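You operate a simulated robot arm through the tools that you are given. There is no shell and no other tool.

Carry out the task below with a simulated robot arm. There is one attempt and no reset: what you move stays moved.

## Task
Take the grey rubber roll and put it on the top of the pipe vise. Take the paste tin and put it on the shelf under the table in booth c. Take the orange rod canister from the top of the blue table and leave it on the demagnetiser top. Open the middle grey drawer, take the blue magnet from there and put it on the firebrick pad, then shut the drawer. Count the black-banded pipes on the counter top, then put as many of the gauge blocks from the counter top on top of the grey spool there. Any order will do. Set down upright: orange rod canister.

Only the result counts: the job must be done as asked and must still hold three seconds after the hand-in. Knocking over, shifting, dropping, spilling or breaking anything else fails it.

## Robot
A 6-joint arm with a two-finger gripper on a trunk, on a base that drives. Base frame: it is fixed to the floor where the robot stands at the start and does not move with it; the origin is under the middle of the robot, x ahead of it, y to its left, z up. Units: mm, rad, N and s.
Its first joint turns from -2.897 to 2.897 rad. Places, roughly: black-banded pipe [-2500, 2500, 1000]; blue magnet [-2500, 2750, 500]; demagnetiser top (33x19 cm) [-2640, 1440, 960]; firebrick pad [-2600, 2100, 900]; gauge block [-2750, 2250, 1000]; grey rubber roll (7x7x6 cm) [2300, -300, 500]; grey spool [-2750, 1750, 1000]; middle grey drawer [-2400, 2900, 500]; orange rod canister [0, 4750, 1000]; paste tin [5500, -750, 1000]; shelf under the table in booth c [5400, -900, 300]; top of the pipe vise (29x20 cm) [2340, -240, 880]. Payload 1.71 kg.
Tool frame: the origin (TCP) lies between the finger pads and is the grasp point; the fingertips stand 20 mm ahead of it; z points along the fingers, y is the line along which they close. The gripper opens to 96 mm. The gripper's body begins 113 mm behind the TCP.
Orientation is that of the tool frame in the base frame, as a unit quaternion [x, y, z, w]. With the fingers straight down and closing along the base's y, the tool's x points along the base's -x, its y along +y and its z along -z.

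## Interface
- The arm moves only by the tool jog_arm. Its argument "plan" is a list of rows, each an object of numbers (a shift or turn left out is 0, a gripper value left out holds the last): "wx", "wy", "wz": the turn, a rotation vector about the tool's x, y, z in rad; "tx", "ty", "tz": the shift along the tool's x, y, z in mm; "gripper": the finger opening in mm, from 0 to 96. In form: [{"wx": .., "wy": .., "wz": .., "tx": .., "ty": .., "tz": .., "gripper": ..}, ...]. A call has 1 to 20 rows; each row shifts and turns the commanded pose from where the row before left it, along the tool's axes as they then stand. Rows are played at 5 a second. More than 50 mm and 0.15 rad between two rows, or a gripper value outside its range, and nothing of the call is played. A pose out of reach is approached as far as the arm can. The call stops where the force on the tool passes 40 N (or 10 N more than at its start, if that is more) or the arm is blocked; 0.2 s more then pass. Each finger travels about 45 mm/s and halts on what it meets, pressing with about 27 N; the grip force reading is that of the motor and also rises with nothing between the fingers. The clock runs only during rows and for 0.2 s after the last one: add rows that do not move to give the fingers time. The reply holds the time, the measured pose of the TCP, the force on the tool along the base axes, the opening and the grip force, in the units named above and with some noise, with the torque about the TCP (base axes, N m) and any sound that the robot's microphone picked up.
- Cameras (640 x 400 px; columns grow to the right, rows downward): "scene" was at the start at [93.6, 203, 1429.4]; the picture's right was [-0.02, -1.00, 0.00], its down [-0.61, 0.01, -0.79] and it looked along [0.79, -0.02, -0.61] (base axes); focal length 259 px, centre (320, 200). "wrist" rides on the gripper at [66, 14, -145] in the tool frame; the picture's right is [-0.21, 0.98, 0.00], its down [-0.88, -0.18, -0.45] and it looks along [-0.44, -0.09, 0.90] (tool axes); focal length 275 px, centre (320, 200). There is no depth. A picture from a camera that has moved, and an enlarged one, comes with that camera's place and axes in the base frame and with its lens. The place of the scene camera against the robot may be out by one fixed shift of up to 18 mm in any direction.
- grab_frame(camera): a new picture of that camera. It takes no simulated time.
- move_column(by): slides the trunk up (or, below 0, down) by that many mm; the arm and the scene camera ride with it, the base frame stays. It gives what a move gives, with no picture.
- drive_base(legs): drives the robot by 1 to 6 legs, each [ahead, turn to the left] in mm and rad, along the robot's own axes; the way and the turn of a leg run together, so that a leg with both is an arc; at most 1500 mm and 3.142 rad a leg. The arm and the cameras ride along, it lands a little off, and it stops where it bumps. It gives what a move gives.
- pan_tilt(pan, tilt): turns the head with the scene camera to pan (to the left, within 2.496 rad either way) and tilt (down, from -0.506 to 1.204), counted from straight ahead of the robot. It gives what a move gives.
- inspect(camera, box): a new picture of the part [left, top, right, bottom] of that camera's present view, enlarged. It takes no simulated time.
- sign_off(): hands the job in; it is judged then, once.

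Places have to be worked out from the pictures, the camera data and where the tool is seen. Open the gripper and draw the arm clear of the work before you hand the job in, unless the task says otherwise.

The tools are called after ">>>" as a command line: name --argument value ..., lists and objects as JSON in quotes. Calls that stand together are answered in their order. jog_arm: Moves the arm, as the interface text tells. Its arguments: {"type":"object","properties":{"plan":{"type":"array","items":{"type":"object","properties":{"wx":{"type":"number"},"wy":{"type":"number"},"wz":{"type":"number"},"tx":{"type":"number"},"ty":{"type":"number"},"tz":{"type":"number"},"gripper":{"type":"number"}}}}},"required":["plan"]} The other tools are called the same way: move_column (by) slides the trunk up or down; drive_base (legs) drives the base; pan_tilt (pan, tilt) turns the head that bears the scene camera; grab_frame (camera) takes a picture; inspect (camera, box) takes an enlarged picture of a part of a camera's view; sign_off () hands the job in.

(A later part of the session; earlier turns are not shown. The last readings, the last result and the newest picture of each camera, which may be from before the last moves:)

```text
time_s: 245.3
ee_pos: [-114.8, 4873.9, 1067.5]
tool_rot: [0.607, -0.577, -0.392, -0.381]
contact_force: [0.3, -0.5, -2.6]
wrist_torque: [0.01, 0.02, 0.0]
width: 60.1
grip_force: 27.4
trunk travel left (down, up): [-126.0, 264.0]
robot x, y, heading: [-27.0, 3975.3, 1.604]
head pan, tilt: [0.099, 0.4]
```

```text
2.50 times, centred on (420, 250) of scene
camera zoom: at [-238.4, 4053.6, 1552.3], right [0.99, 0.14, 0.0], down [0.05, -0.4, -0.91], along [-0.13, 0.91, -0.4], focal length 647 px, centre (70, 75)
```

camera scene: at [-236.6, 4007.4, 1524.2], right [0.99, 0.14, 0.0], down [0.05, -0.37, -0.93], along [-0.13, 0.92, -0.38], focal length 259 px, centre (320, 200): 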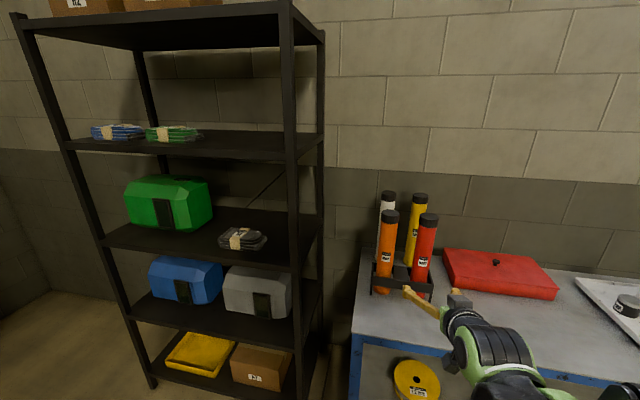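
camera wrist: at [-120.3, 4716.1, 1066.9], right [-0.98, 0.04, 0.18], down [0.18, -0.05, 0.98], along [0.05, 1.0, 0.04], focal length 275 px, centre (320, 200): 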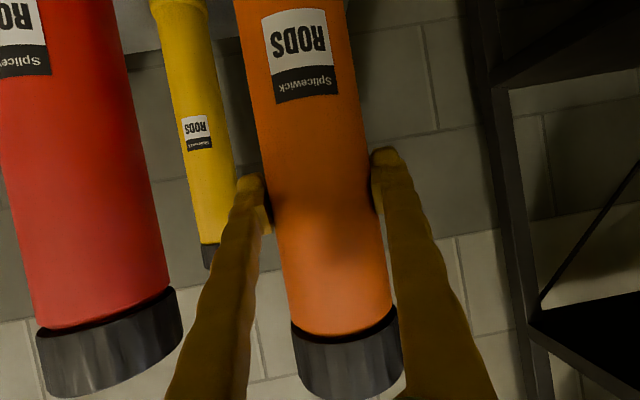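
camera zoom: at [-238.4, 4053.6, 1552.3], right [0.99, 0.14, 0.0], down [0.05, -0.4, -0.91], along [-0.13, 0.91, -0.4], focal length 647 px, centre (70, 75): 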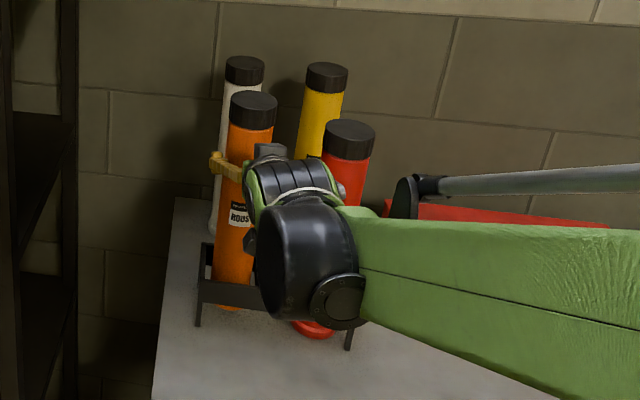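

It lifts cleanly. I raise another 120 mm.

>>> move_column --by 120

>>> grab_frame --camera "wrist"

>>> inspect --camera "scene" --box '[340, 170, 500, 330]'

```text
time_s: 246.8
ee_pos: [-114.2, 4873.5, 1188.2]
tool_rot: [0.607, -0.577, -0.392, -0.381]
contact_force: [-0.5, -0.4, -1.5]
wrist_torque: [0.01, -0.03, 0.0]
width: 60.0
grip_force: 26.6
trunk travel left (down, up): [-246.0, 144.0]
robot x, y, heading: [-27.8, 3978.4, 1.607]
head pan, tilt: [0.099, 0.4]
```

```text
taken
camera wrist: at [-120.3, 4716.2, 1186.8], right [-0.98, 0.04, 0.18], down [0.18, -0.05, 0.98], along [0.05, 1.0, 0.04], focal length 275 px, centre (320, 200)
```

wrist: 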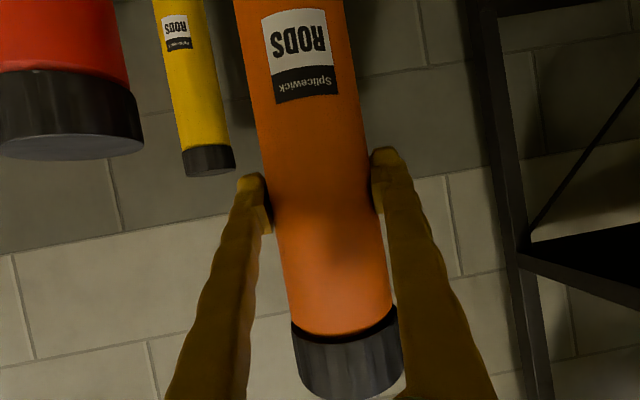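

```text
2.50 times, centred on (420, 250) of scene
camera zoom: at [-238.4, 4055.5, 1672.2], right [0.99, 0.14, 0.0], down [0.05, -0.4, -0.91], along [-0.13, 0.91, -0.4], focal length 647 px, centre (70, 75)
```

zoom: 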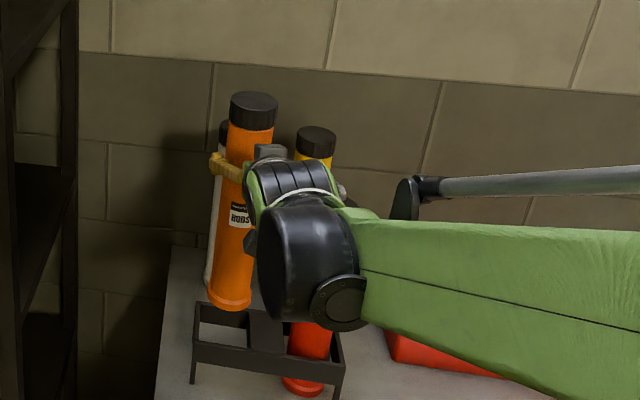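

The canister hangs clear above the rack. I retract the arm, back off, then turn and drive toward the counter with the demagnetiser.

>>> jog_arm --plan '[{"tx": 17.5, "tz": -41.4}, {"tx": 17.5, "tz": -41.4}, {"tx": 17.5, "tz": -41.4}, {"tx": 17.5, "tz": -41.4}, {"tx": 17.5, "tz": -41.4}, {"tx": 17.5, "tz": -41.4}, {}]'

>>> drive_base --legs '[[-600, 0]]'

>>> grab_frame --camera "scene"

>>> grab_frame --camera "wrist"

```text
time_s: 248.4
ee_pos: [-103.7, 4608.4, 1186.3]
tool_rot: [0.608, -0.577, -0.392, -0.379]
contact_force: [0.8, 1.9, -2.5]
wrist_torque: [-0.04, 0.01, 0.03]
width: 59.8
grip_force: 26.9
trunk travel left (down, up): [-246.0, 144.0]
robot x, y, heading: [-27.8, 3980.0, 1.608]
head pan, tilt: [0.099, 0.4]
```

```text
time_s: 252.9
ee_pos: [-83.9, 4007.9, 1189.4]
tool_rot: [0.61, -0.574, -0.395, -0.378]
contact_force: [0.1, 1.0, -1.8]
wrist_torque: [-0.01, 0.04, 0.0]
width: 59.5
grip_force: 26.6
trunk travel left (down, up): [-246.0, 144.0]
robot x, y, heading: [-2.9, 3385.1, 1.616]
head pan, tilt: [0.099, 0.4]
```

```text
taken
camera scene: at [-214.3, 3456.8, 1672.3], right [0.99, 0.14, 0.0], down [0.06, -0.4, -0.92], along [-0.13, 0.91, -0.4], focal length 259 px, centre (320, 200)
```

scene: 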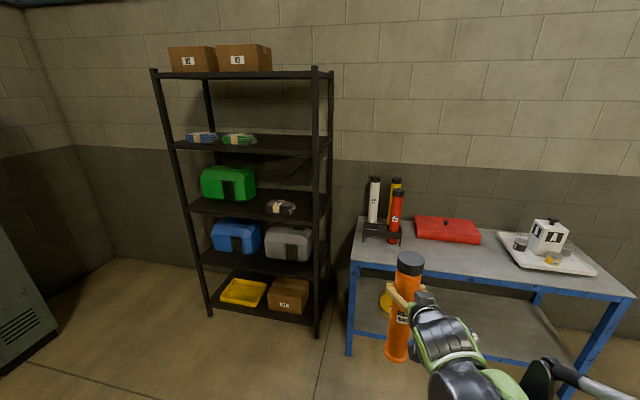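

```text
taken
camera wrist: at [-88.3, 3850.2, 1187.4], right [-0.98, 0.03, 0.18], down [0.18, -0.05, 0.98], along [0.04, 1.0, 0.04], focal length 275 px, centre (320, 200)
```

wrist: 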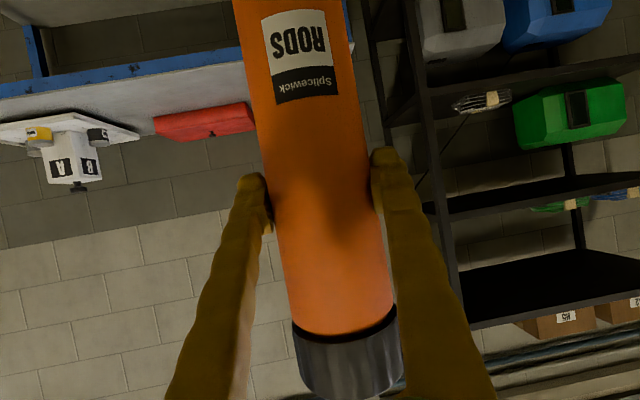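

Rack and other canisters undisturbed. I drive to about (−1550,1450) and face the counter.

>>> drive_base --legs '[[0, 2.42], [1300, 0], [1170, 0], [0, -0.89]]'

>>> grab_frame --camera "scene"

>>> grab_frame --camera "wrist"

```text
time_s: 281.7
ee_pos: [-2241.2, 1480.5, 1196.8]
tool_rot: [0.834, -0.006, -0.552, -0.01]
contact_force: [0.1, -0.3, -0.9]
wrist_torque: [-0.02, -0.01, 0.05]
width: 58.5
grip_force: 27.1
trunk travel left (down, up): [-246.0, 144.0]
robot x, y, heading: [-1629.4, 1511.8, 3.115]
head pan, tilt: [0.099, 0.4]
```

```text
taken
camera scene: at [-1709.7, 1287.7, 1672.3], right [-0.07, 1.0, 0.0], down [0.4, 0.03, -0.92], along [-0.91, -0.07, -0.4], focal length 259 px, centre (320, 200)
```

scene: 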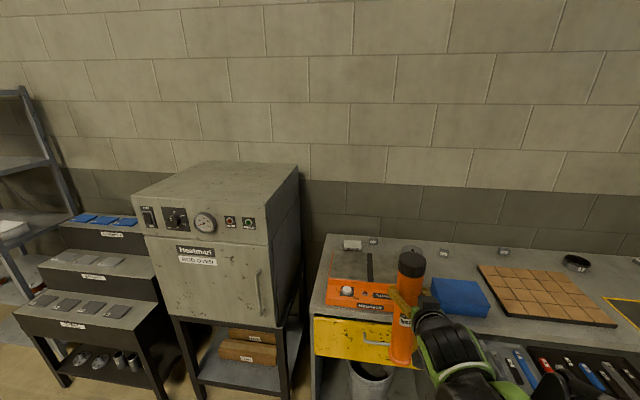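

```text
taken
camera wrist: at [-2082.5, 1464.4, 1193.2], right [-0.1, -0.98, 0.18], down [0.07, 0.17, 0.98], along [-0.99, 0.11, 0.05], focal length 275 px, centre (320, 200)
```

wrist: 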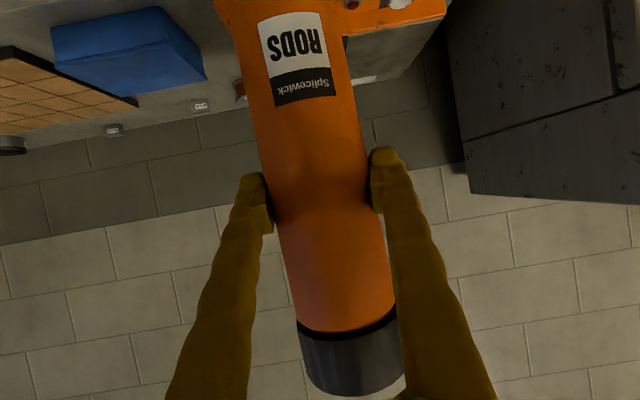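

The orange demagnetiser is at the left end of the counter. I zoom in on it.

>>> inspect --camera "scene" --box '[300, 220, 460, 340]'

>>> inspect --camera "scene" --box '[400, 220, 640, 400]'

```text
3.33 times, centred on (380, 280) of scene
camera zoom: at [-1709.7, 1287.7, 1672.3], right [-0.07, 1.0, 0.0], down [0.4, 0.03, -0.92], along [-0.91, -0.07, -0.4], focal length 863 px, centre (120, -67)
```

zoom: 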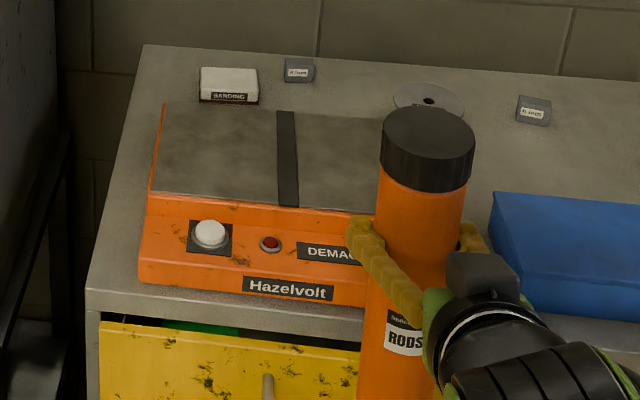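

```text
2.22 times, centred on (520, 310) of scene
camera zoom: at [-1709.7, 1287.7, 1672.3], right [-0.07, 1.0, 0.0], down [0.4, 0.03, -0.92], along [-0.91, -0.07, -0.4], focal length 575 px, centre (-124, -44)
```

zoom: 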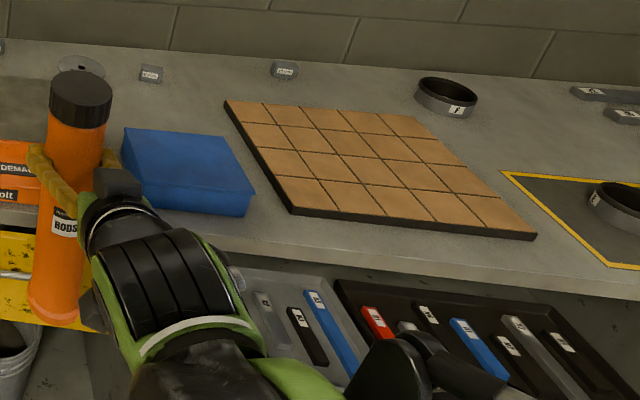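

Demag top plate spans about x −2735…−2545, y 1265…1600 (stripe at y≈1433). The canister bottom is level with it now, so I raise the column 60 mm and drive 150 mm ahead.

>>> move_column --by 60

>>> drive_base --legs '[[150, 0]]'

>>> grab_frame --camera "scene"

>>> grab_frame --camera "wrist"

```text
time_s: 282.7
ee_pos: [-2229.4, 1477.8, 1261.6]
tool_rot: [0.83, -0.006, -0.557, -0.01]
contact_force: [0.4, 0.9, -1.3]
wrist_torque: [-0.02, -0.1, -0.04]
width: 58.4
grip_force: 27.1
trunk travel left (down, up): [-306.0, 84.0]
robot x, y, heading: [-1630.4, 1509.8, 3.114]
head pan, tilt: [0.099, 0.4]
```

```text
time_s: 284.4
ee_pos: [-2375.8, 1484.9, 1266.1]
tool_rot: [0.829, -0.006, -0.559, -0.01]
contact_force: [0.5, 0.0, -1.3]
wrist_torque: [-0.01, 0.01, -0.01]
width: 58.6
grip_force: 26.7
trunk travel left (down, up): [-306.0, 84.0]
robot x, y, heading: [-1782.4, 1515.5, 3.112]
head pan, tilt: [0.099, 0.4]
```

```text
taken
camera scene: at [-1860.3, 1292.4, 1732.5], right [-0.07, 1.0, 0.0], down [0.4, 0.03, -0.92], along [-0.91, -0.06, -0.4], focal length 259 px, centre (320, 200)
```

scene: 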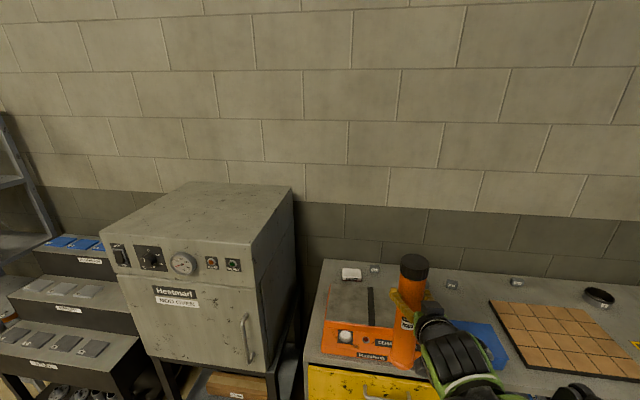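

```text
taken
camera wrist: at [-2216.8, 1470.5, 1259.3], right [-0.1, -0.98, 0.18], down [0.09, 0.17, 0.98], along [-0.99, 0.11, 0.07], focal length 275 px, centre (320, 200)
```

wrist: 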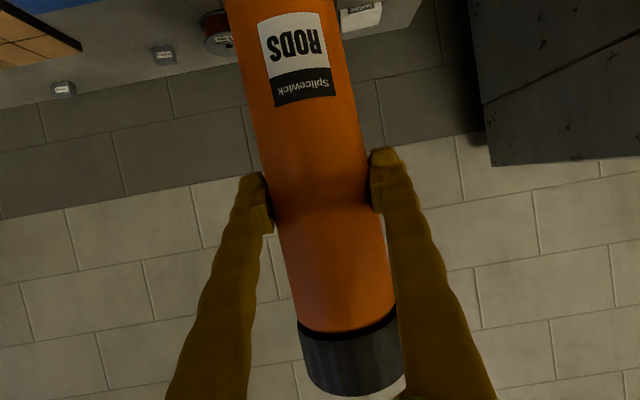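

I correct the small tilt drift, then carry the canister over the right half of the plate, toward (−2640,1517).

>>> jog_arm --plan '[{"wy": 0.03}, {"tx": -16.6, "ty": -4.7, "tz": 41}, {"tx": -16.6, "ty": -4.7, "tz": 41}, {"tx": -16.6, "ty": -4.7, "tz": 41}, {"tx": -16.6, "ty": -4.7, "tz": 41}, {"tx": -16.6, "ty": -4.7, "tz": 41}, {"tx": -16.6, "ty": -4.7, "tz": 41}, {}]'

>>> grab_frame --camera "wrist"

>>> inspect --camera "scene" --box '[310, 230, 490, 380]'

```text
time_s: 286.2
ee_pos: [-2628.1, 1519.6, 1265.9]
tool_rot: [0.835, -0.007, -0.55, -0.01]
contact_force: [1.2, -0.2, -0.7]
wrist_torque: [0.0, -0.06, -0.02]
width: 58.4
grip_force: 26.7
trunk travel left (down, up): [-306.0, 84.0]
robot x, y, heading: [-1785.3, 1513.7, 3.108]
head pan, tilt: [0.099, 0.4]
```

```text
taken
camera wrist: at [-2469.8, 1504.7, 1264.0], right [-0.1, -0.98, 0.18], down [0.07, 0.17, 0.98], along [-0.99, 0.11, 0.05], focal length 275 px, centre (320, 200)
```

wrist: 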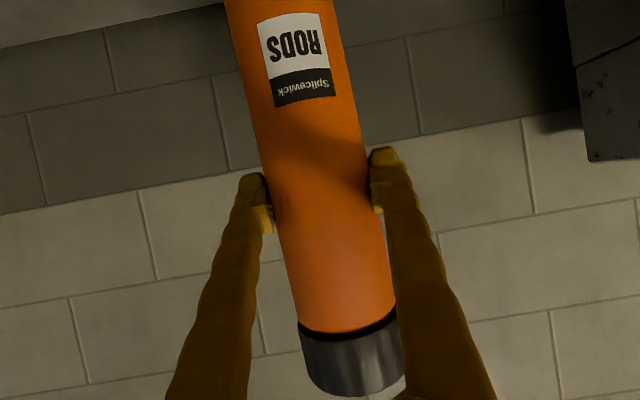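

```text
2.67 times, centred on (400, 305) of scene
camera zoom: at [-1865.8, 1292.8, 1732.1], right [-0.07, 1.0, 0.0], down [0.41, 0.03, -0.91], along [-0.91, -0.06, -0.41], focal length 690 px, centre (107, -80)
```

zoom: 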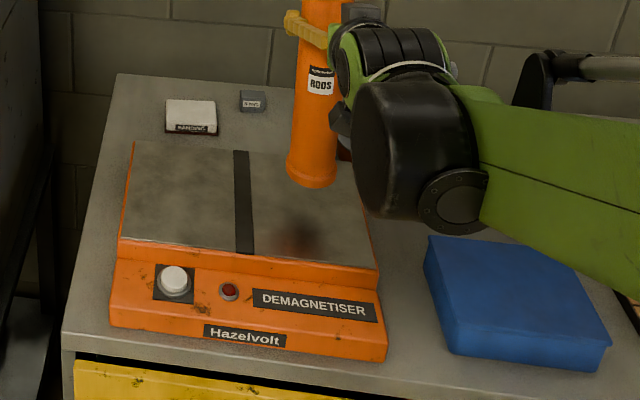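

The canister is over the plate's right half. I shift 12 mm further back to centre it in depth and lower 50 mm.

>>> jog_arm --plan '[{"tx": -4.7, "tz": 11}, {"tx": 18.4, "tz": 7.9}, {"tx": 18.4, "tz": 7.9}, {"tx": 9.2, "tz": 3.95}, {}]'

>>> inspect --camera "scene" --box '[340, 230, 460, 330]'

>>> grab_frame --camera "wrist"

```text
time_s: 287.4
ee_pos: [-2635.4, 1522.1, 1216.8]
tool_rot: [0.834, -0.006, -0.551, -0.01]
contact_force: [-0.5, -0.1, -1.9]
wrist_torque: [0.0, -0.01, 0.0]
width: 58.3
grip_force: 27.0
trunk travel left (down, up): [-306.0, 84.0]
robot x, y, heading: [-1781.1, 1513.0, 3.11]
head pan, tilt: [0.099, 0.4]
```

```text
4.00 times, centred on (400, 280) of scene
camera zoom: at [-1865.8, 1292.7, 1732.3], right [-0.07, 1.0, 0.0], down [0.4, 0.03, -0.91], along [-0.91, -0.06, -0.4], focal length 1035 px, centre (0, -120)
```

zoom: 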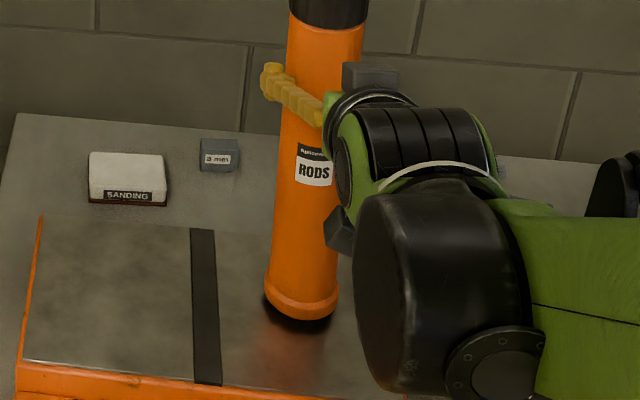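

```text
taken
camera wrist: at [-2477.6, 1505.9, 1214.0], right [-0.1, -0.98, 0.18], down [0.07, 0.17, 0.98], along [-0.99, 0.11, 0.05], focal length 275 px, centre (320, 200)
```

wrist: 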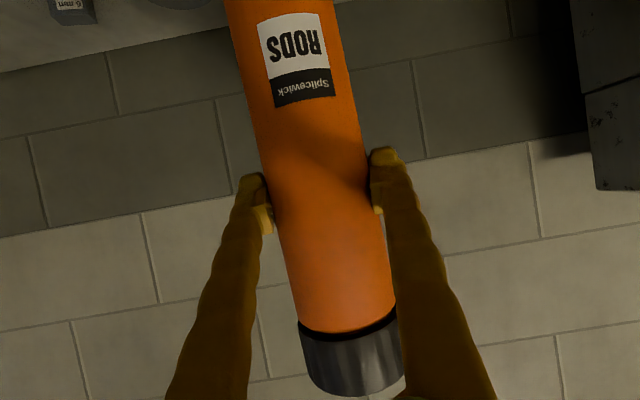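

Shadow shows a remaining gap of 10–20 mm. I keep lowering in small steps.

>>> jog_arm --plan '[{"tx": 4.6, "tz": 2}, {"tx": 2.8, "tz": 1.2}, {"tx": 1.4, "tz": 0.6}, {"tx": 1.4, "tz": 0.6}, {"tx": 1.4, "tz": 0.6}, {}]'

>>> inspect --camera "scene" --box '[380, 270, 440, 320]'

```text
time_s: 288.8
ee_pos: [-2635.3, 1520.9, 1207.3]
tool_rot: [0.833, -0.007, -0.553, -0.011]
contact_force: [-0.5, 1.5, 26.3]
wrist_torque: [-0.25, 0.15, 0.07]
width: 58.8
grip_force: 26.5
trunk travel left (down, up): [-306.0, 84.0]
robot x, y, heading: [-1782.8, 1517.8, 3.109]
head pan, tilt: [0.099, 0.4]
```

```text
8.00 times, centred on (410, 295) of scene
camera zoom: at [-1862.2, 1292.9, 1732.6], right [-0.07, 1.0, 0.0], down [0.4, 0.03, -0.92], along [-0.91, -0.06, -0.4], focal length 2070 px, centre (-400, -560)
```

zoom: 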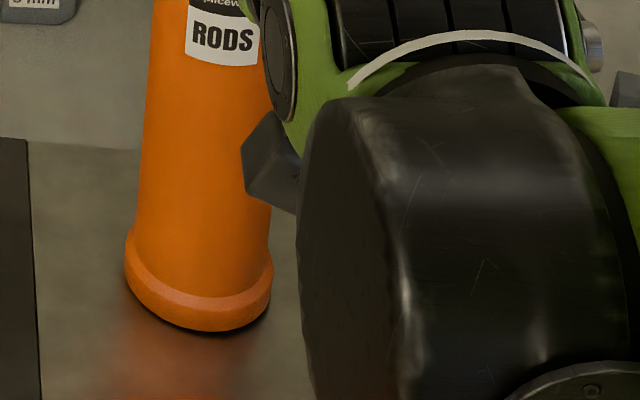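

Contact (26 N). I ease off 1 mm and open the fingers slowly.

>>> jog_arm --plan '[{"tx": -0.9, "tz": -0.4}, {"gripper": 62}, {"gripper": 66}, {"gripper": 72}, {"gripper": 80}, {"gripper": 96}, {}, {}]'

>>> grab_frame --camera "wrist"

>>> inspect --camera "scene" --box '[340, 220, 460, 330]'

```text
time_s: 290.6
ee_pos: [-2636.4, 1521.6, 1206.4]
tool_rot: [0.834, -0.006, -0.552, -0.01]
contact_force: [0.4, 0.2, -0.2]
wrist_torque: [0.01, -0.02, 0.0]
width: 96.0
grip_force: 0.2
trunk travel left (down, up): [-306.0, 84.0]
robot x, y, heading: [-1782.2, 1513.4, 3.112]
head pan, tilt: [0.099, 0.4]
```

```text
taken
camera wrist: at [-2478.6, 1505.9, 1203.8], right [-0.1, -0.98, 0.18], down [0.07, 0.17, 0.98], along [-0.99, 0.11, 0.05], focal length 275 px, centre (320, 200)
```

wrist: 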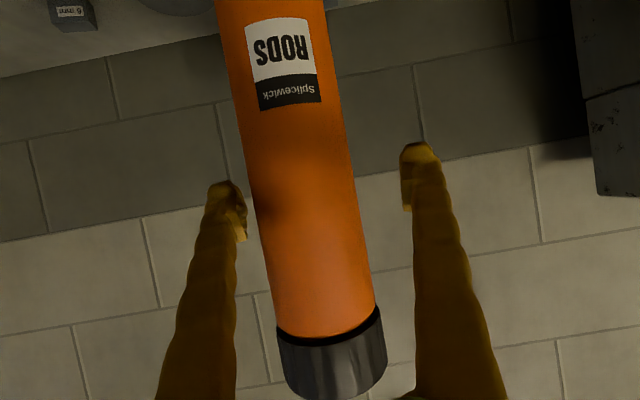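

```text
3.64 times, centred on (400, 275) of scene
camera zoom: at [-1864.5, 1292.7, 1732.3], right [-0.07, 1.0, 0.0], down [0.4, 0.03, -0.92], along [-0.91, -0.06, -0.4], focal length 941 px, centre (29, -73)
```

zoom: 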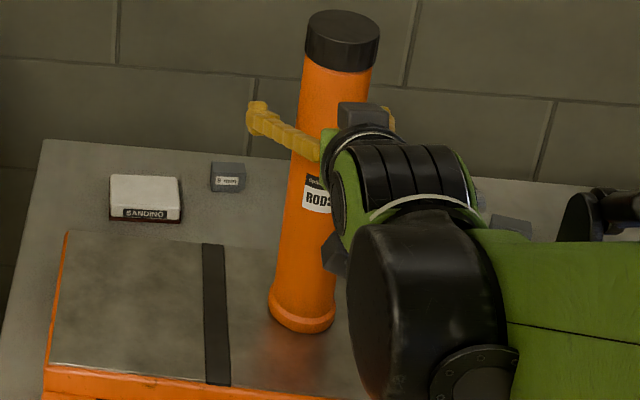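

The canister stands free. I centre the fingers around it (7 mm right), then draw straight back.

>>> jog_arm --plan '[{"ty": -7}, {"tx": 8.9, "tz": -20.7}, {"tx": 17.8, "tz": -41.4}, {"tx": 17.8, "tz": -41.4}, {"tx": 17.8, "tz": -41.4}, {"tx": 17.8, "tz": -41.4}, {"tx": 17.8, "tz": -41.4}, {}]'

>>> grab_frame --camera "wrist"

>>> grab_frame --camera "scene"

```text
time_s: 292.4
ee_pos: [-2394.8, 1524.5, 1205.8]
tool_rot: [0.835, -0.007, -0.55, -0.011]
contact_force: [-0.6, 0.1, -0.1]
wrist_torque: [-0.02, -0.06, 0.01]
width: 95.8
grip_force: 0.0
trunk travel left (down, up): [-306.0, 84.0]
robot x, y, heading: [-1782.4, 1514.8, 3.106]
head pan, tilt: [0.099, 0.4]
```

```text
taken
camera wrist: at [-2236.7, 1508.9, 1203.1], right [-0.1, -0.98, 0.18], down [0.07, 0.17, 0.98], along [-0.99, 0.11, 0.05], focal length 275 px, centre (320, 200)
```

wrist: 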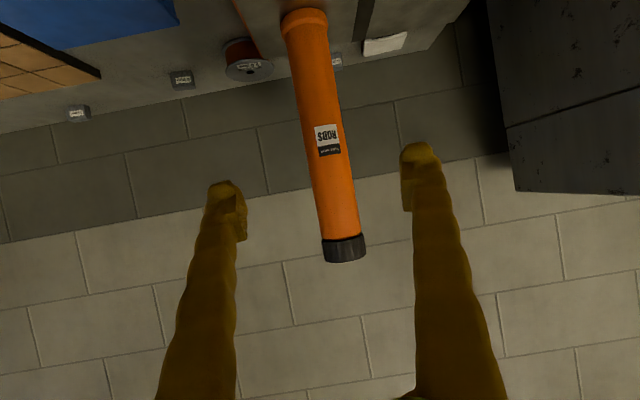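

```text
taken
camera scene: at [-1867.2, 1292.8, 1732.2], right [-0.07, 1.0, 0.0], down [0.4, 0.03, -0.91], along [-0.91, -0.06, -0.4], focal length 259 px, centre (320, 200)
```

scene: 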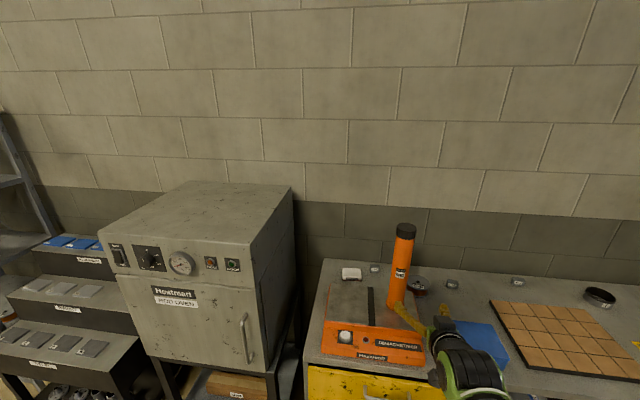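

The canister stands upright on the demagnetiser. Next I survey the rest of the counter with the head panned right.

>>> pan_tilt --pan -0.6 --tilt 0.55

>>> grab_frame --camera "scene"

>>> inspect --camera "scene" --box '[200, 60, 460, 260]'

>>> inspect --camera "scene" --box '[400, 60, 640, 260]'

```text
time_s: 293.5
ee_pos: [-2391.7, 1525.2, 1207.7]
tool_rot: [0.834, -0.006, -0.552, -0.01]
contact_force: [0.3, -0.2, -0.3]
wrist_torque: [-0.02, -0.02, -0.01]
width: 96.2
grip_force: 0.1
trunk travel left (down, up): [-306.0, 84.0]
robot x, y, heading: [-1783.2, 1513.7, 3.103]
head pan, tilt: [-0.6, 0.55]
```

```text
taken
camera scene: at [-1844.4, 1352.0, 1718.9], right [0.59, 0.81, 0.01], down [0.44, -0.31, -0.85], along [-0.68, 0.5, -0.53], focal length 259 px, centre (320, 200)
```

scene: 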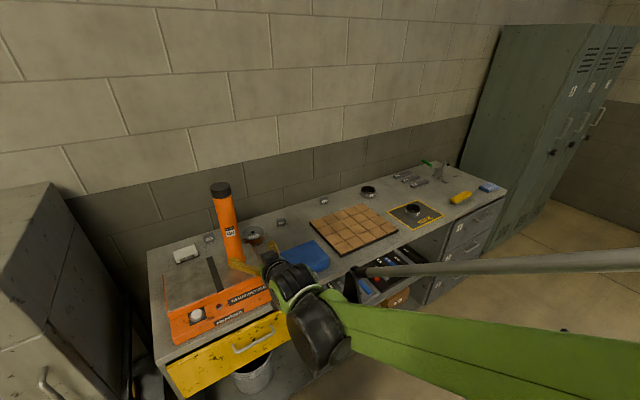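

```text
2.00 times, centred on (330, 160) of scene
camera zoom: at [-1844.4, 1352.0, 1718.9], right [0.59, 0.81, 0.01], down [0.44, -0.31, -0.85], along [-0.68, 0.5, -0.53], focal length 518 px, centre (300, 280)
```

zoom: 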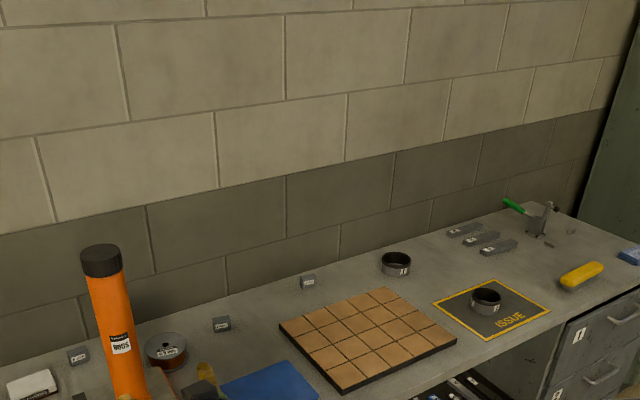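

```text
2.00 times, centred on (520, 160) of scene
camera zoom: at [-1844.4, 1352.0, 1718.9], right [0.59, 0.81, 0.01], down [0.44, -0.31, -0.85], along [-0.68, 0.5, -0.53], focal length 518 px, centre (-80, 280)
```

zoom: 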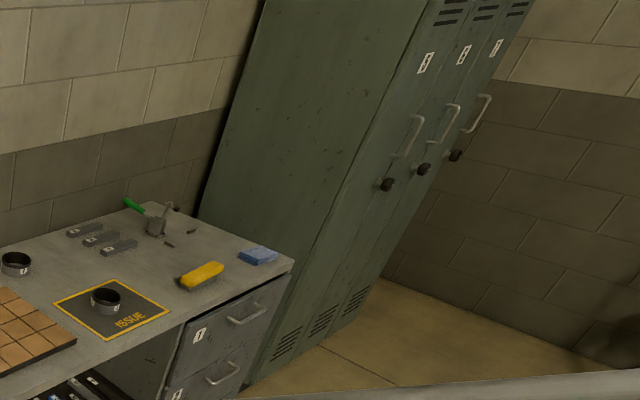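

I back off and move along the counter to about y=2260 for a close look at the pipes, gauge blocks and drawers.

>>> drive_base --legs '[[-150, 0], [0, -1.54], [750, 0], [0, 1.57]]'

>>> pan_tilt --pan 0.0 --tilt 0.5

>>> grab_frame --camera "scene"

>>> grab_frame --camera "wrist"

```text
time_s: 311.9
ee_pos: [-2225.9, 2304.5, 1208.1]
tool_rot: [0.833, -0.012, -0.552, -0.014]
contact_force: [0.1, -0.7, 0.6]
wrist_torque: [0.0, -0.02, 0.0]
width: 95.9
grip_force: 0.1
trunk travel left (down, up): [-306.0, 84.0]
robot x, y, heading: [-1617.4, 2288.6, 3.1]
head pan, tilt: [-0.6, 0.55]
```

```text
time_s: 312.9
ee_pos: [-2215.3, 2303.5, 1214.2]
tool_rot: [0.831, -0.012, -0.556, -0.014]
contact_force: [0.3, 0.3, 0.8]
wrist_torque: [0.03, -0.08, 0.01]
width: 96.1
grip_force: 0.1
trunk travel left (down, up): [-306.0, 84.0]
robot x, y, heading: [-1616.2, 2287.2, 3.097]
head pan, tilt: [0.0, 0.499]
```

```text
taken
camera scene: at [-1670.4, 2076.4, 1724.5], right [0.05, 1.0, 0.0], down [0.48, -0.02, -0.88], along [-0.88, 0.04, -0.48], focal length 259 px, centre (320, 200)
```

scene: 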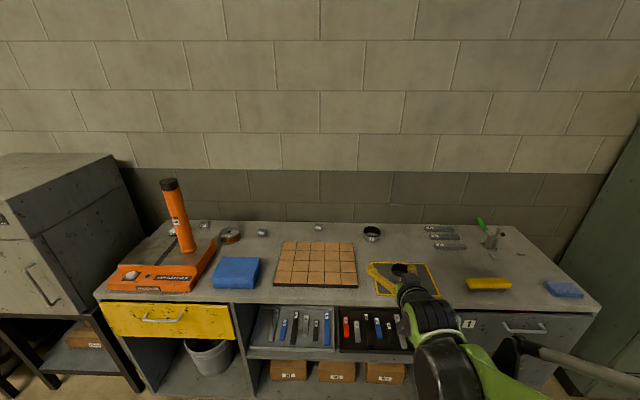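

```text
taken
camera wrist: at [-2056.5, 2286.8, 1208.6], right [-0.11, -0.98, 0.18], down [0.08, 0.17, 0.98], along [-0.99, 0.13, 0.06], focal length 275 px, centre (320, 200)
```

wrist: 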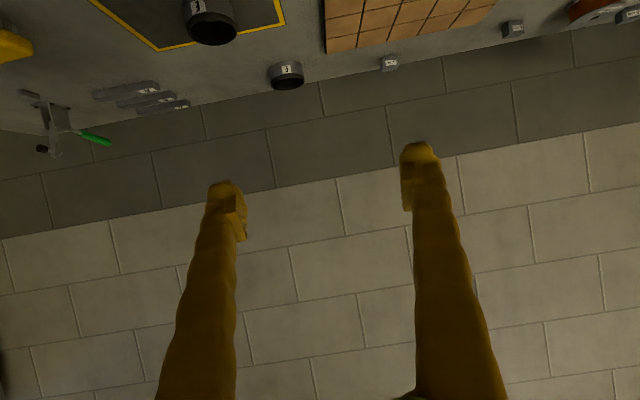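

I zoom in on the counter items in detail.

>>> inspect --camera "scene" --box '[190, 210, 340, 270]'

>>> inspect --camera "scene" --box '[340, 210, 480, 300]'

>>> inspect --camera "scene" --box '[440, 210, 600, 310]'

>>> inspect --camera "wrist" --box '[0, 0, 340, 160]'

>>> inspect --camera "wrist" --box '[340, 0, 640, 100]'

```text
4.27 times, centred on (265, 240) of scene
camera zoom: at [-1670.4, 2076.4, 1724.5], right [0.05, 1.0, 0.0], down [0.48, -0.02, -0.88], along [-0.88, 0.04, -0.48], focal length 1104 px, centre (555, 29)
```

zoom: 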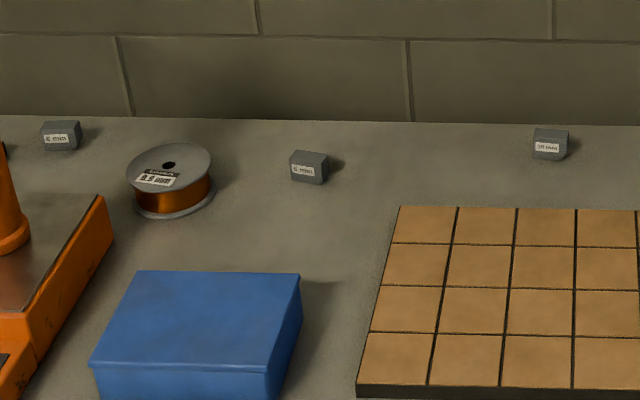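

```text
4.44 times, centred on (410, 255) of scene
camera zoom: at [-1670.4, 2076.4, 1724.5], right [0.05, 1.0, 0.0], down [0.48, -0.02, -0.88], along [-0.88, 0.04, -0.48], focal length 1150 px, centre (-80, -44)
```

zoom: 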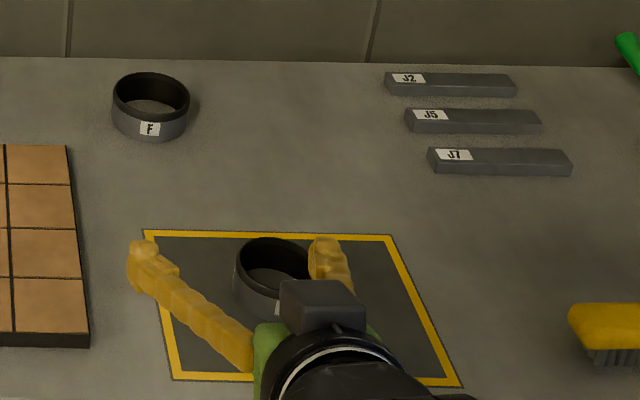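

```text
4.00 times, centred on (520, 260) of scene
camera zoom: at [-1670.4, 2076.4, 1724.5], right [0.05, 1.0, 0.0], down [0.48, -0.02, -0.88], along [-0.88, 0.04, -0.48], focal length 1035 px, centre (-480, -40)
```

zoom: 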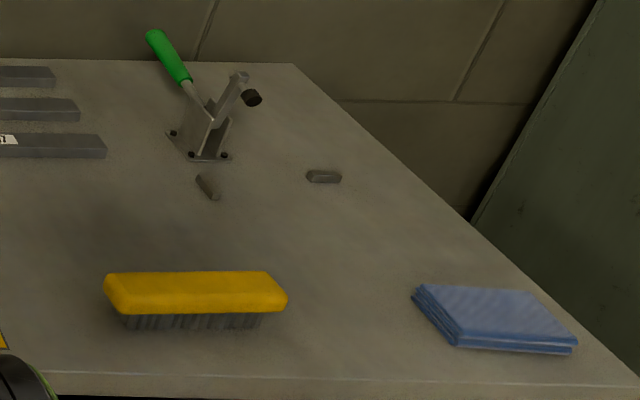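

```text
1.88 times, centred on (170, 80) of wrist
camera zoom: at [-2056.5, 2286.8, 1208.6], right [-0.11, -0.98, 0.18], down [0.08, 0.17, 0.98], along [-0.99, 0.13, 0.06], focal length 518 px, centre (602, 426)
```

zoom: 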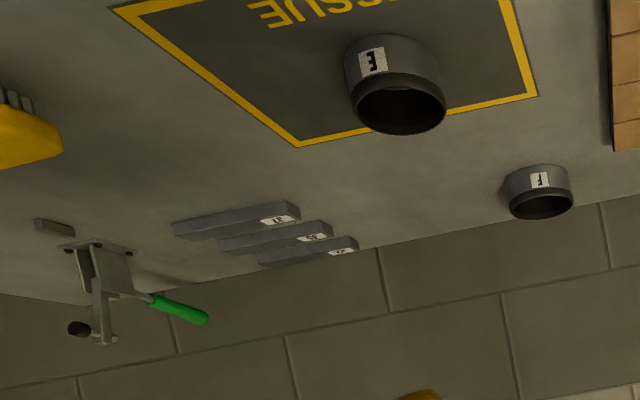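

```text
2.13 times, centred on (490, 50) of wrist
camera zoom: at [-2056.5, 2286.8, 1208.6], right [-0.11, -0.98, 0.18], down [0.08, 0.17, 0.98], along [-0.99, 0.13, 0.06], focal length 587 px, centre (-43, 520)
```

zoom: 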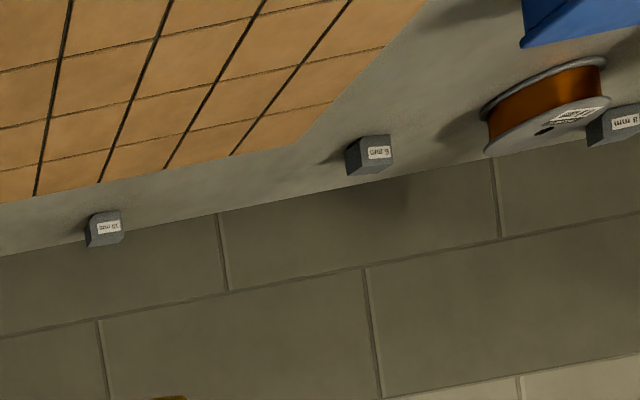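

There are two pipes on the counter top (E and F), both with black bands, and three gauge blocks along the back (8, 6 and 10 mm) plus the grey wire spool. Before relying on the count I check the wrist view of the pipes more closely and the region behind the demagnetiser.

>>> inspect --camera "wrist" --box '[170, 0, 320, 100]'

>>> inspect --camera "scene" --box '[100, 170, 260, 300]'

>>> inspect --camera "scene" --box '[240, 290, 420, 390]'

```text
4.00 times, centred on (245, 50) of wrist
camera zoom: at [-2056.5, 2286.8, 1208.6], right [-0.11, -0.98, 0.18], down [0.08, 0.17, 0.98], along [-0.99, 0.13, 0.06], focal length 1101 px, centre (620, 800)
```

zoom: 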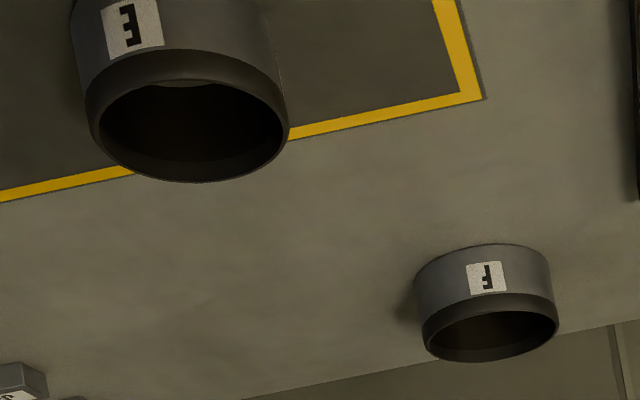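

```text
3.08 times, centred on (180, 235) of scene
camera zoom: at [-1670.4, 2076.4, 1724.5], right [0.05, 1.0, 0.0], down [0.48, -0.02, -0.88], along [-0.88, 0.04, -0.48], focal length 796 px, centre (751, 92)
```

zoom: 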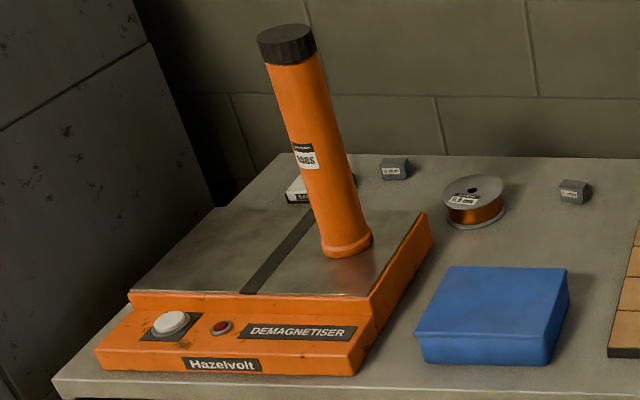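

```text
3.56 times, centred on (330, 340) of scene
camera zoom: at [-1670.4, 2076.4, 1724.5], right [0.05, 1.0, 0.0], down [0.48, -0.02, -0.88], along [-0.88, 0.04, -0.48], focal length 920 px, centre (284, -298)
```

zoom: 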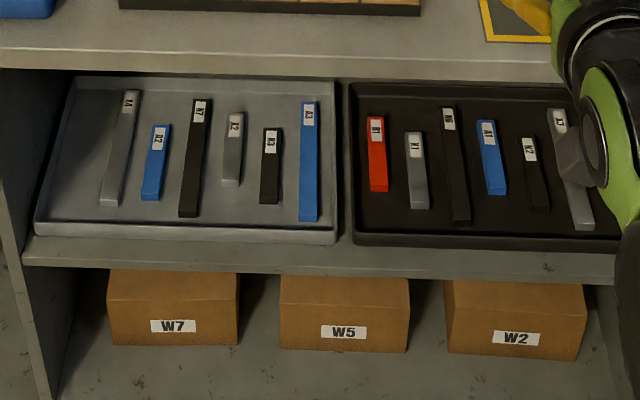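

Both E and F carry black bands, so the count is 2. I reposition to (−2050,1860) to handle the gauge blocks and the spool.

>>> drive_base --legs '[[0, 1.6], [430, 0], [0, -1.56]]'

>>> grab_frame --camera "scene"

```text
time_s: 328.1
ee_pos: [-2228.5, 1879.9, 1214.1]
tool_rot: [0.83, -0.015, -0.558, -0.016]
contact_force: [2.0, -0.1, 0.7]
wrist_torque: [-0.01, -0.01, 0.04]
width: 96.1
grip_force: 0.1
trunk travel left (down, up): [-306.0, 84.0]
robot x, y, heading: [-1634.1, 1856.6, 3.085]
head pan, tilt: [0.0, 0.499]
```

```text
taken
camera scene: at [-1717.7, 1645.3, 1723.3], right [0.05, 1.0, 0.0], down [0.49, -0.03, -0.87], along [-0.87, 0.05, -0.49], focal length 259 px, centre (320, 200)
```

scene: 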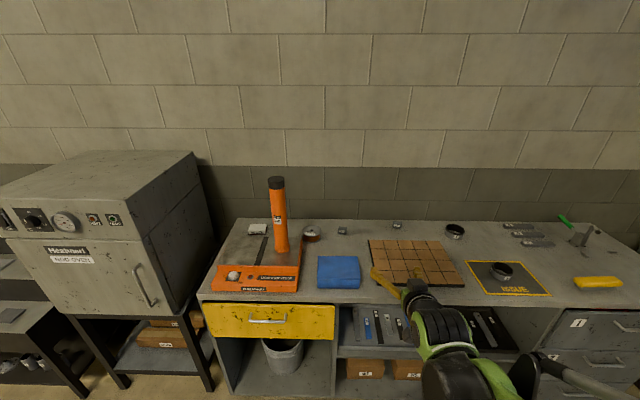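

I lower the column by 200 mm to working height and drive up to the counter.

>>> move_column --by -200

>>> drive_base --legs '[[0, 0.055], [390, 0]]'

>>> grab_frame --camera "scene"

>>> grab_frame --camera "wrist"

```text
time_s: 330.3
ee_pos: [-2211.8, 1879.3, 1021.3]
tool_rot: [0.826, -0.015, -0.563, -0.017]
contact_force: [0.1, -0.1, -0.1]
wrist_torque: [-0.02, 0.03, 0.03]
width: 96.1
grip_force: 0.1
trunk travel left (down, up): [-106.0, 284.0]
robot x, y, heading: [-1633.5, 1853.5, 3.086]
head pan, tilt: [0.0, 0.499]
```

```text
time_s: 333.9
ee_pos: [-2598.2, 1846.4, 1020.1]
tool_rot: [0.827, 0.008, -0.562, 0.0]
contact_force: [-0.3, -0.6, -0.3]
wrist_torque: [0.01, -0.01, 0.0]
width: 95.9
grip_force: 0.1
trunk travel left (down, up): [-106.0, 284.0]
robot x, y, heading: [-2020.9, 1856.5, -3.141]
head pan, tilt: [0.0, 0.499]
```

```text
taken
camera scene: at [-2090.8, 1639.4, 1523.3], right [0.0, 1.0, 0.0], down [0.49, 0.0, -0.87], along [-0.87, 0.0, -0.49], focal length 259 px, centre (320, 200)
```

scene: 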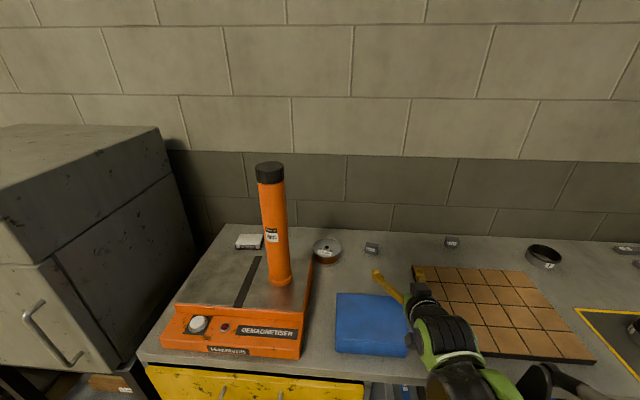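

```text
taken
camera wrist: at [-2439.3, 1836.6, 1013.8], right [-0.06, -0.98, 0.18], down [0.09, 0.18, 0.98], along [-0.99, 0.08, 0.08], focal length 275 px, centre (320, 200)
```

wrist: 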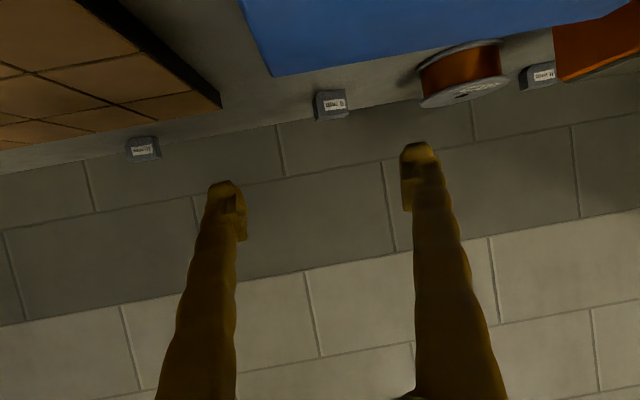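

I tilt the tool steeper (about 40° from vertical) for the gauge-block work and look again.

>>> jog_arm --plan '[{"wy": 0.12}, {"wy": 0.12}, {"wy": 0.12}, {"wy": 0.12}, {}]'

>>> grab_frame --camera "wrist"

>>> inspect --camera "wrist" --box '[240, 120, 460, 260]'

>>> inspect --camera "scene" --box '[290, 220, 490, 290]'

```text
time_s: 335.1
ee_pos: [-2569.9, 1845.8, 1034.9]
tool_rot: [0.932, 0.008, -0.362, -0.003]
contact_force: [-0.1, 0.2, -0.4]
wrist_torque: [-0.01, 0.09, 0.02]
width: 95.8
grip_force: 0.1
trunk travel left (down, up): [-106.0, 284.0]
robot x, y, heading: [-2017.5, 1857.4, -3.135]
head pan, tilt: [0.0, 0.499]
```

```text
taken
camera wrist: at [-2423.0, 1835.6, 1098.6], right [-0.14, -0.98, 0.13], down [-0.35, 0.17, 0.92], along [-0.93, 0.08, -0.37], focal length 275 px, centre (320, 200)
```

wrist: 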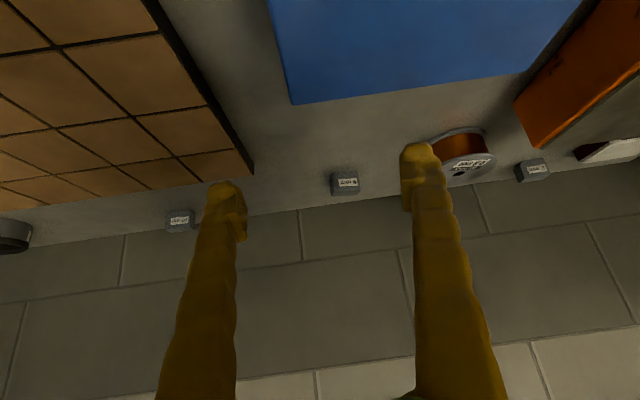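

```text
2.86 times, centred on (350, 190) of wrist
camera zoom: at [-2423.0, 1835.6, 1098.6], right [-0.14, -0.98, 0.13], down [-0.35, 0.17, 0.92], along [-0.93, 0.08, -0.37], focal length 786 px, centre (234, 229)
```

zoom: 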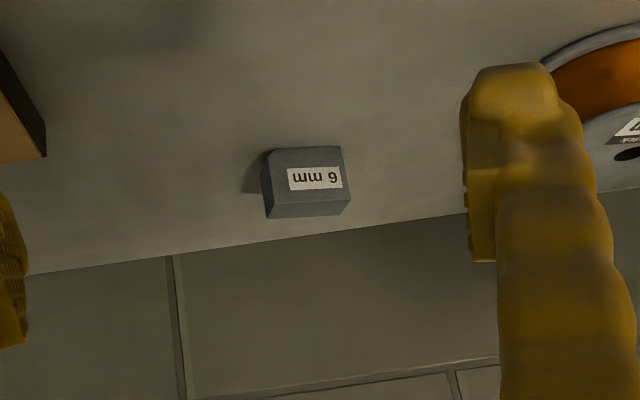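

```text
3.20 times, centred on (390, 255) of scene
camera zoom: at [-2057.5, 1639.5, 1524.7], right [0.0, 1.0, 0.0], down [0.47, 0.0, -0.88], along [-0.88, 0.0, -0.47], focal length 828 px, centre (96, 24)
```

zoom: 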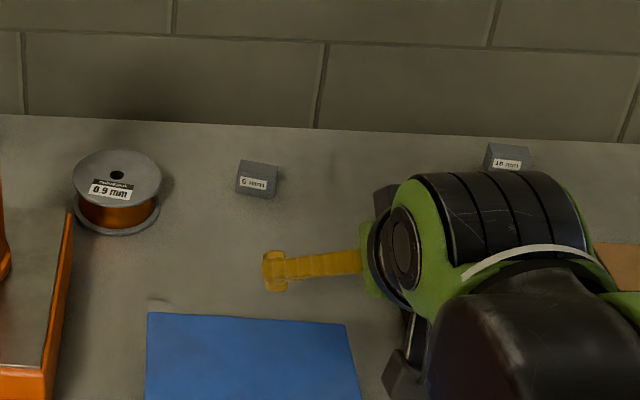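

Block B ("6 mm") triangulates to (−2829,1828,916), counter z≈904, rotated about 17°. I yaw the tool to match and go to a pre-grasp.

>>> jog_arm --plan '[{"wx": 0.098, "wz": 0.107}, {"wx": 0.098, "wz": 0.107}, {"tx": -20.2, "ty": 18.4, "tz": 27.2}, {"tx": -20.2, "ty": 18.4, "tz": 27.2}, {"tx": -20.2, "ty": 18.4, "tz": 27.2}, {"tx": -20.2, "ty": 18.4, "tz": 27.2}, {"tx": -20.2, "ty": 18.4, "tz": 27.2}, {}]'

>>> grab_frame --camera "wrist"

>>> inspect --camera "wrist" --box '[240, 80, 440, 220]'

>>> inspect --camera "scene" --box '[300, 220, 460, 320]'

```text
time_s: 336.9
ee_pos: [-2768.7, 1805.6, 992.7]
tool_rot: [0.925, -0.127, -0.354, -0.056]
contact_force: [-1.3, -0.1, -0.3]
wrist_torque: [0.03, -0.04, -0.02]
width: 96.3
grip_force: 0.1
trunk travel left (down, up): [-106.0, 284.0]
robot x, y, heading: [-2019.5, 1852.4, -3.139]
head pan, tilt: [0.0, 0.499]
```

```text
taken
camera wrist: at [-2632.9, 1753.5, 1057.1], right [-0.42, -0.9, 0.12], down [-0.29, 0.26, 0.92], along [-0.86, 0.35, -0.37], focal length 275 px, centre (320, 200)
```

wrist: 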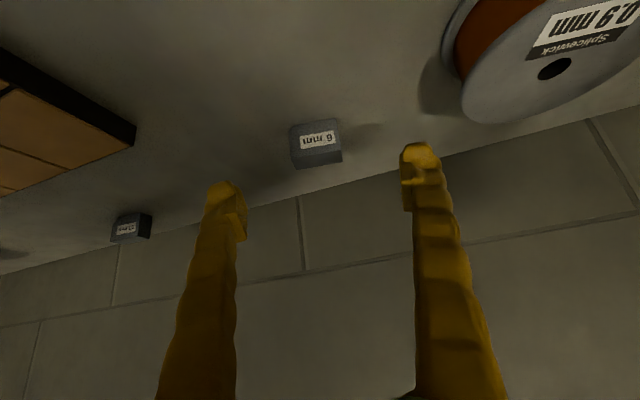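

```text
2.86 times, centred on (340, 150) of wrist
camera zoom: at [-2632.9, 1753.5, 1057.1], right [-0.42, -0.9, 0.12], down [-0.29, 0.26, 0.92], along [-0.86, 0.35, -0.37], focal length 786 px, centre (263, 343)
```

zoom: 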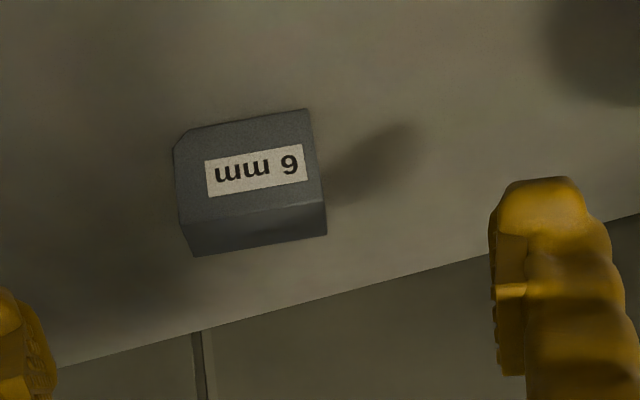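

```text
4.00 times, centred on (380, 270) of scene
camera zoom: at [-2093.2, 1639.3, 1523.1], right [0.0, 1.0, 0.0], down [0.49, 0.0, -0.87], along [-0.87, 0.0, -0.49], focal length 1035 px, centre (80, -80)
```

zoom: 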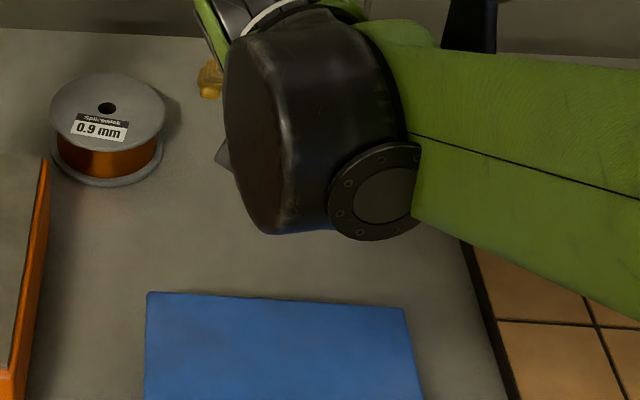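

Good alignment (within ~2°). I go down onto the block along the tool axis and close.

>>> jog_arm --plan '[{"tx": 0.9, "ty": -1.6, "tz": 28.7}, {"tx": 0.9, "ty": -1.6, "tz": 28.7}, {"tx": 0.6, "ty": -1.6, "tz": 24}, {}]'

>>> grab_frame --camera "wrist"

```text
time_s: 337.9
ee_pos: [-2818.1, 1821.7, 932.0]
tool_rot: [0.925, -0.128, -0.353, -0.055]
contact_force: [0.3, -0.3, 0.0]
wrist_torque: [-0.02, -0.04, -0.01]
width: 96.2
grip_force: 0.1
trunk travel left (down, up): [-106.0, 284.0]
robot x, y, heading: [-2020.2, 1853.4, -3.136]
head pan, tilt: [0.0, 0.499]
```

```text
taken
camera wrist: at [-2682.5, 1769.3, 995.5], right [-0.42, -0.9, 0.13], down [-0.29, 0.26, 0.92], along [-0.86, 0.35, -0.37], focal length 275 px, centre (320, 200)
```

wrist: 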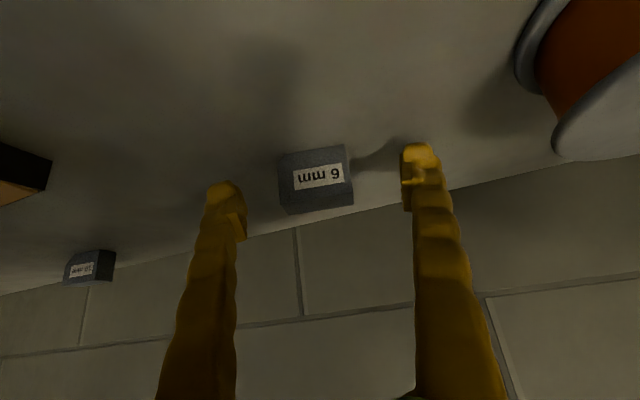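

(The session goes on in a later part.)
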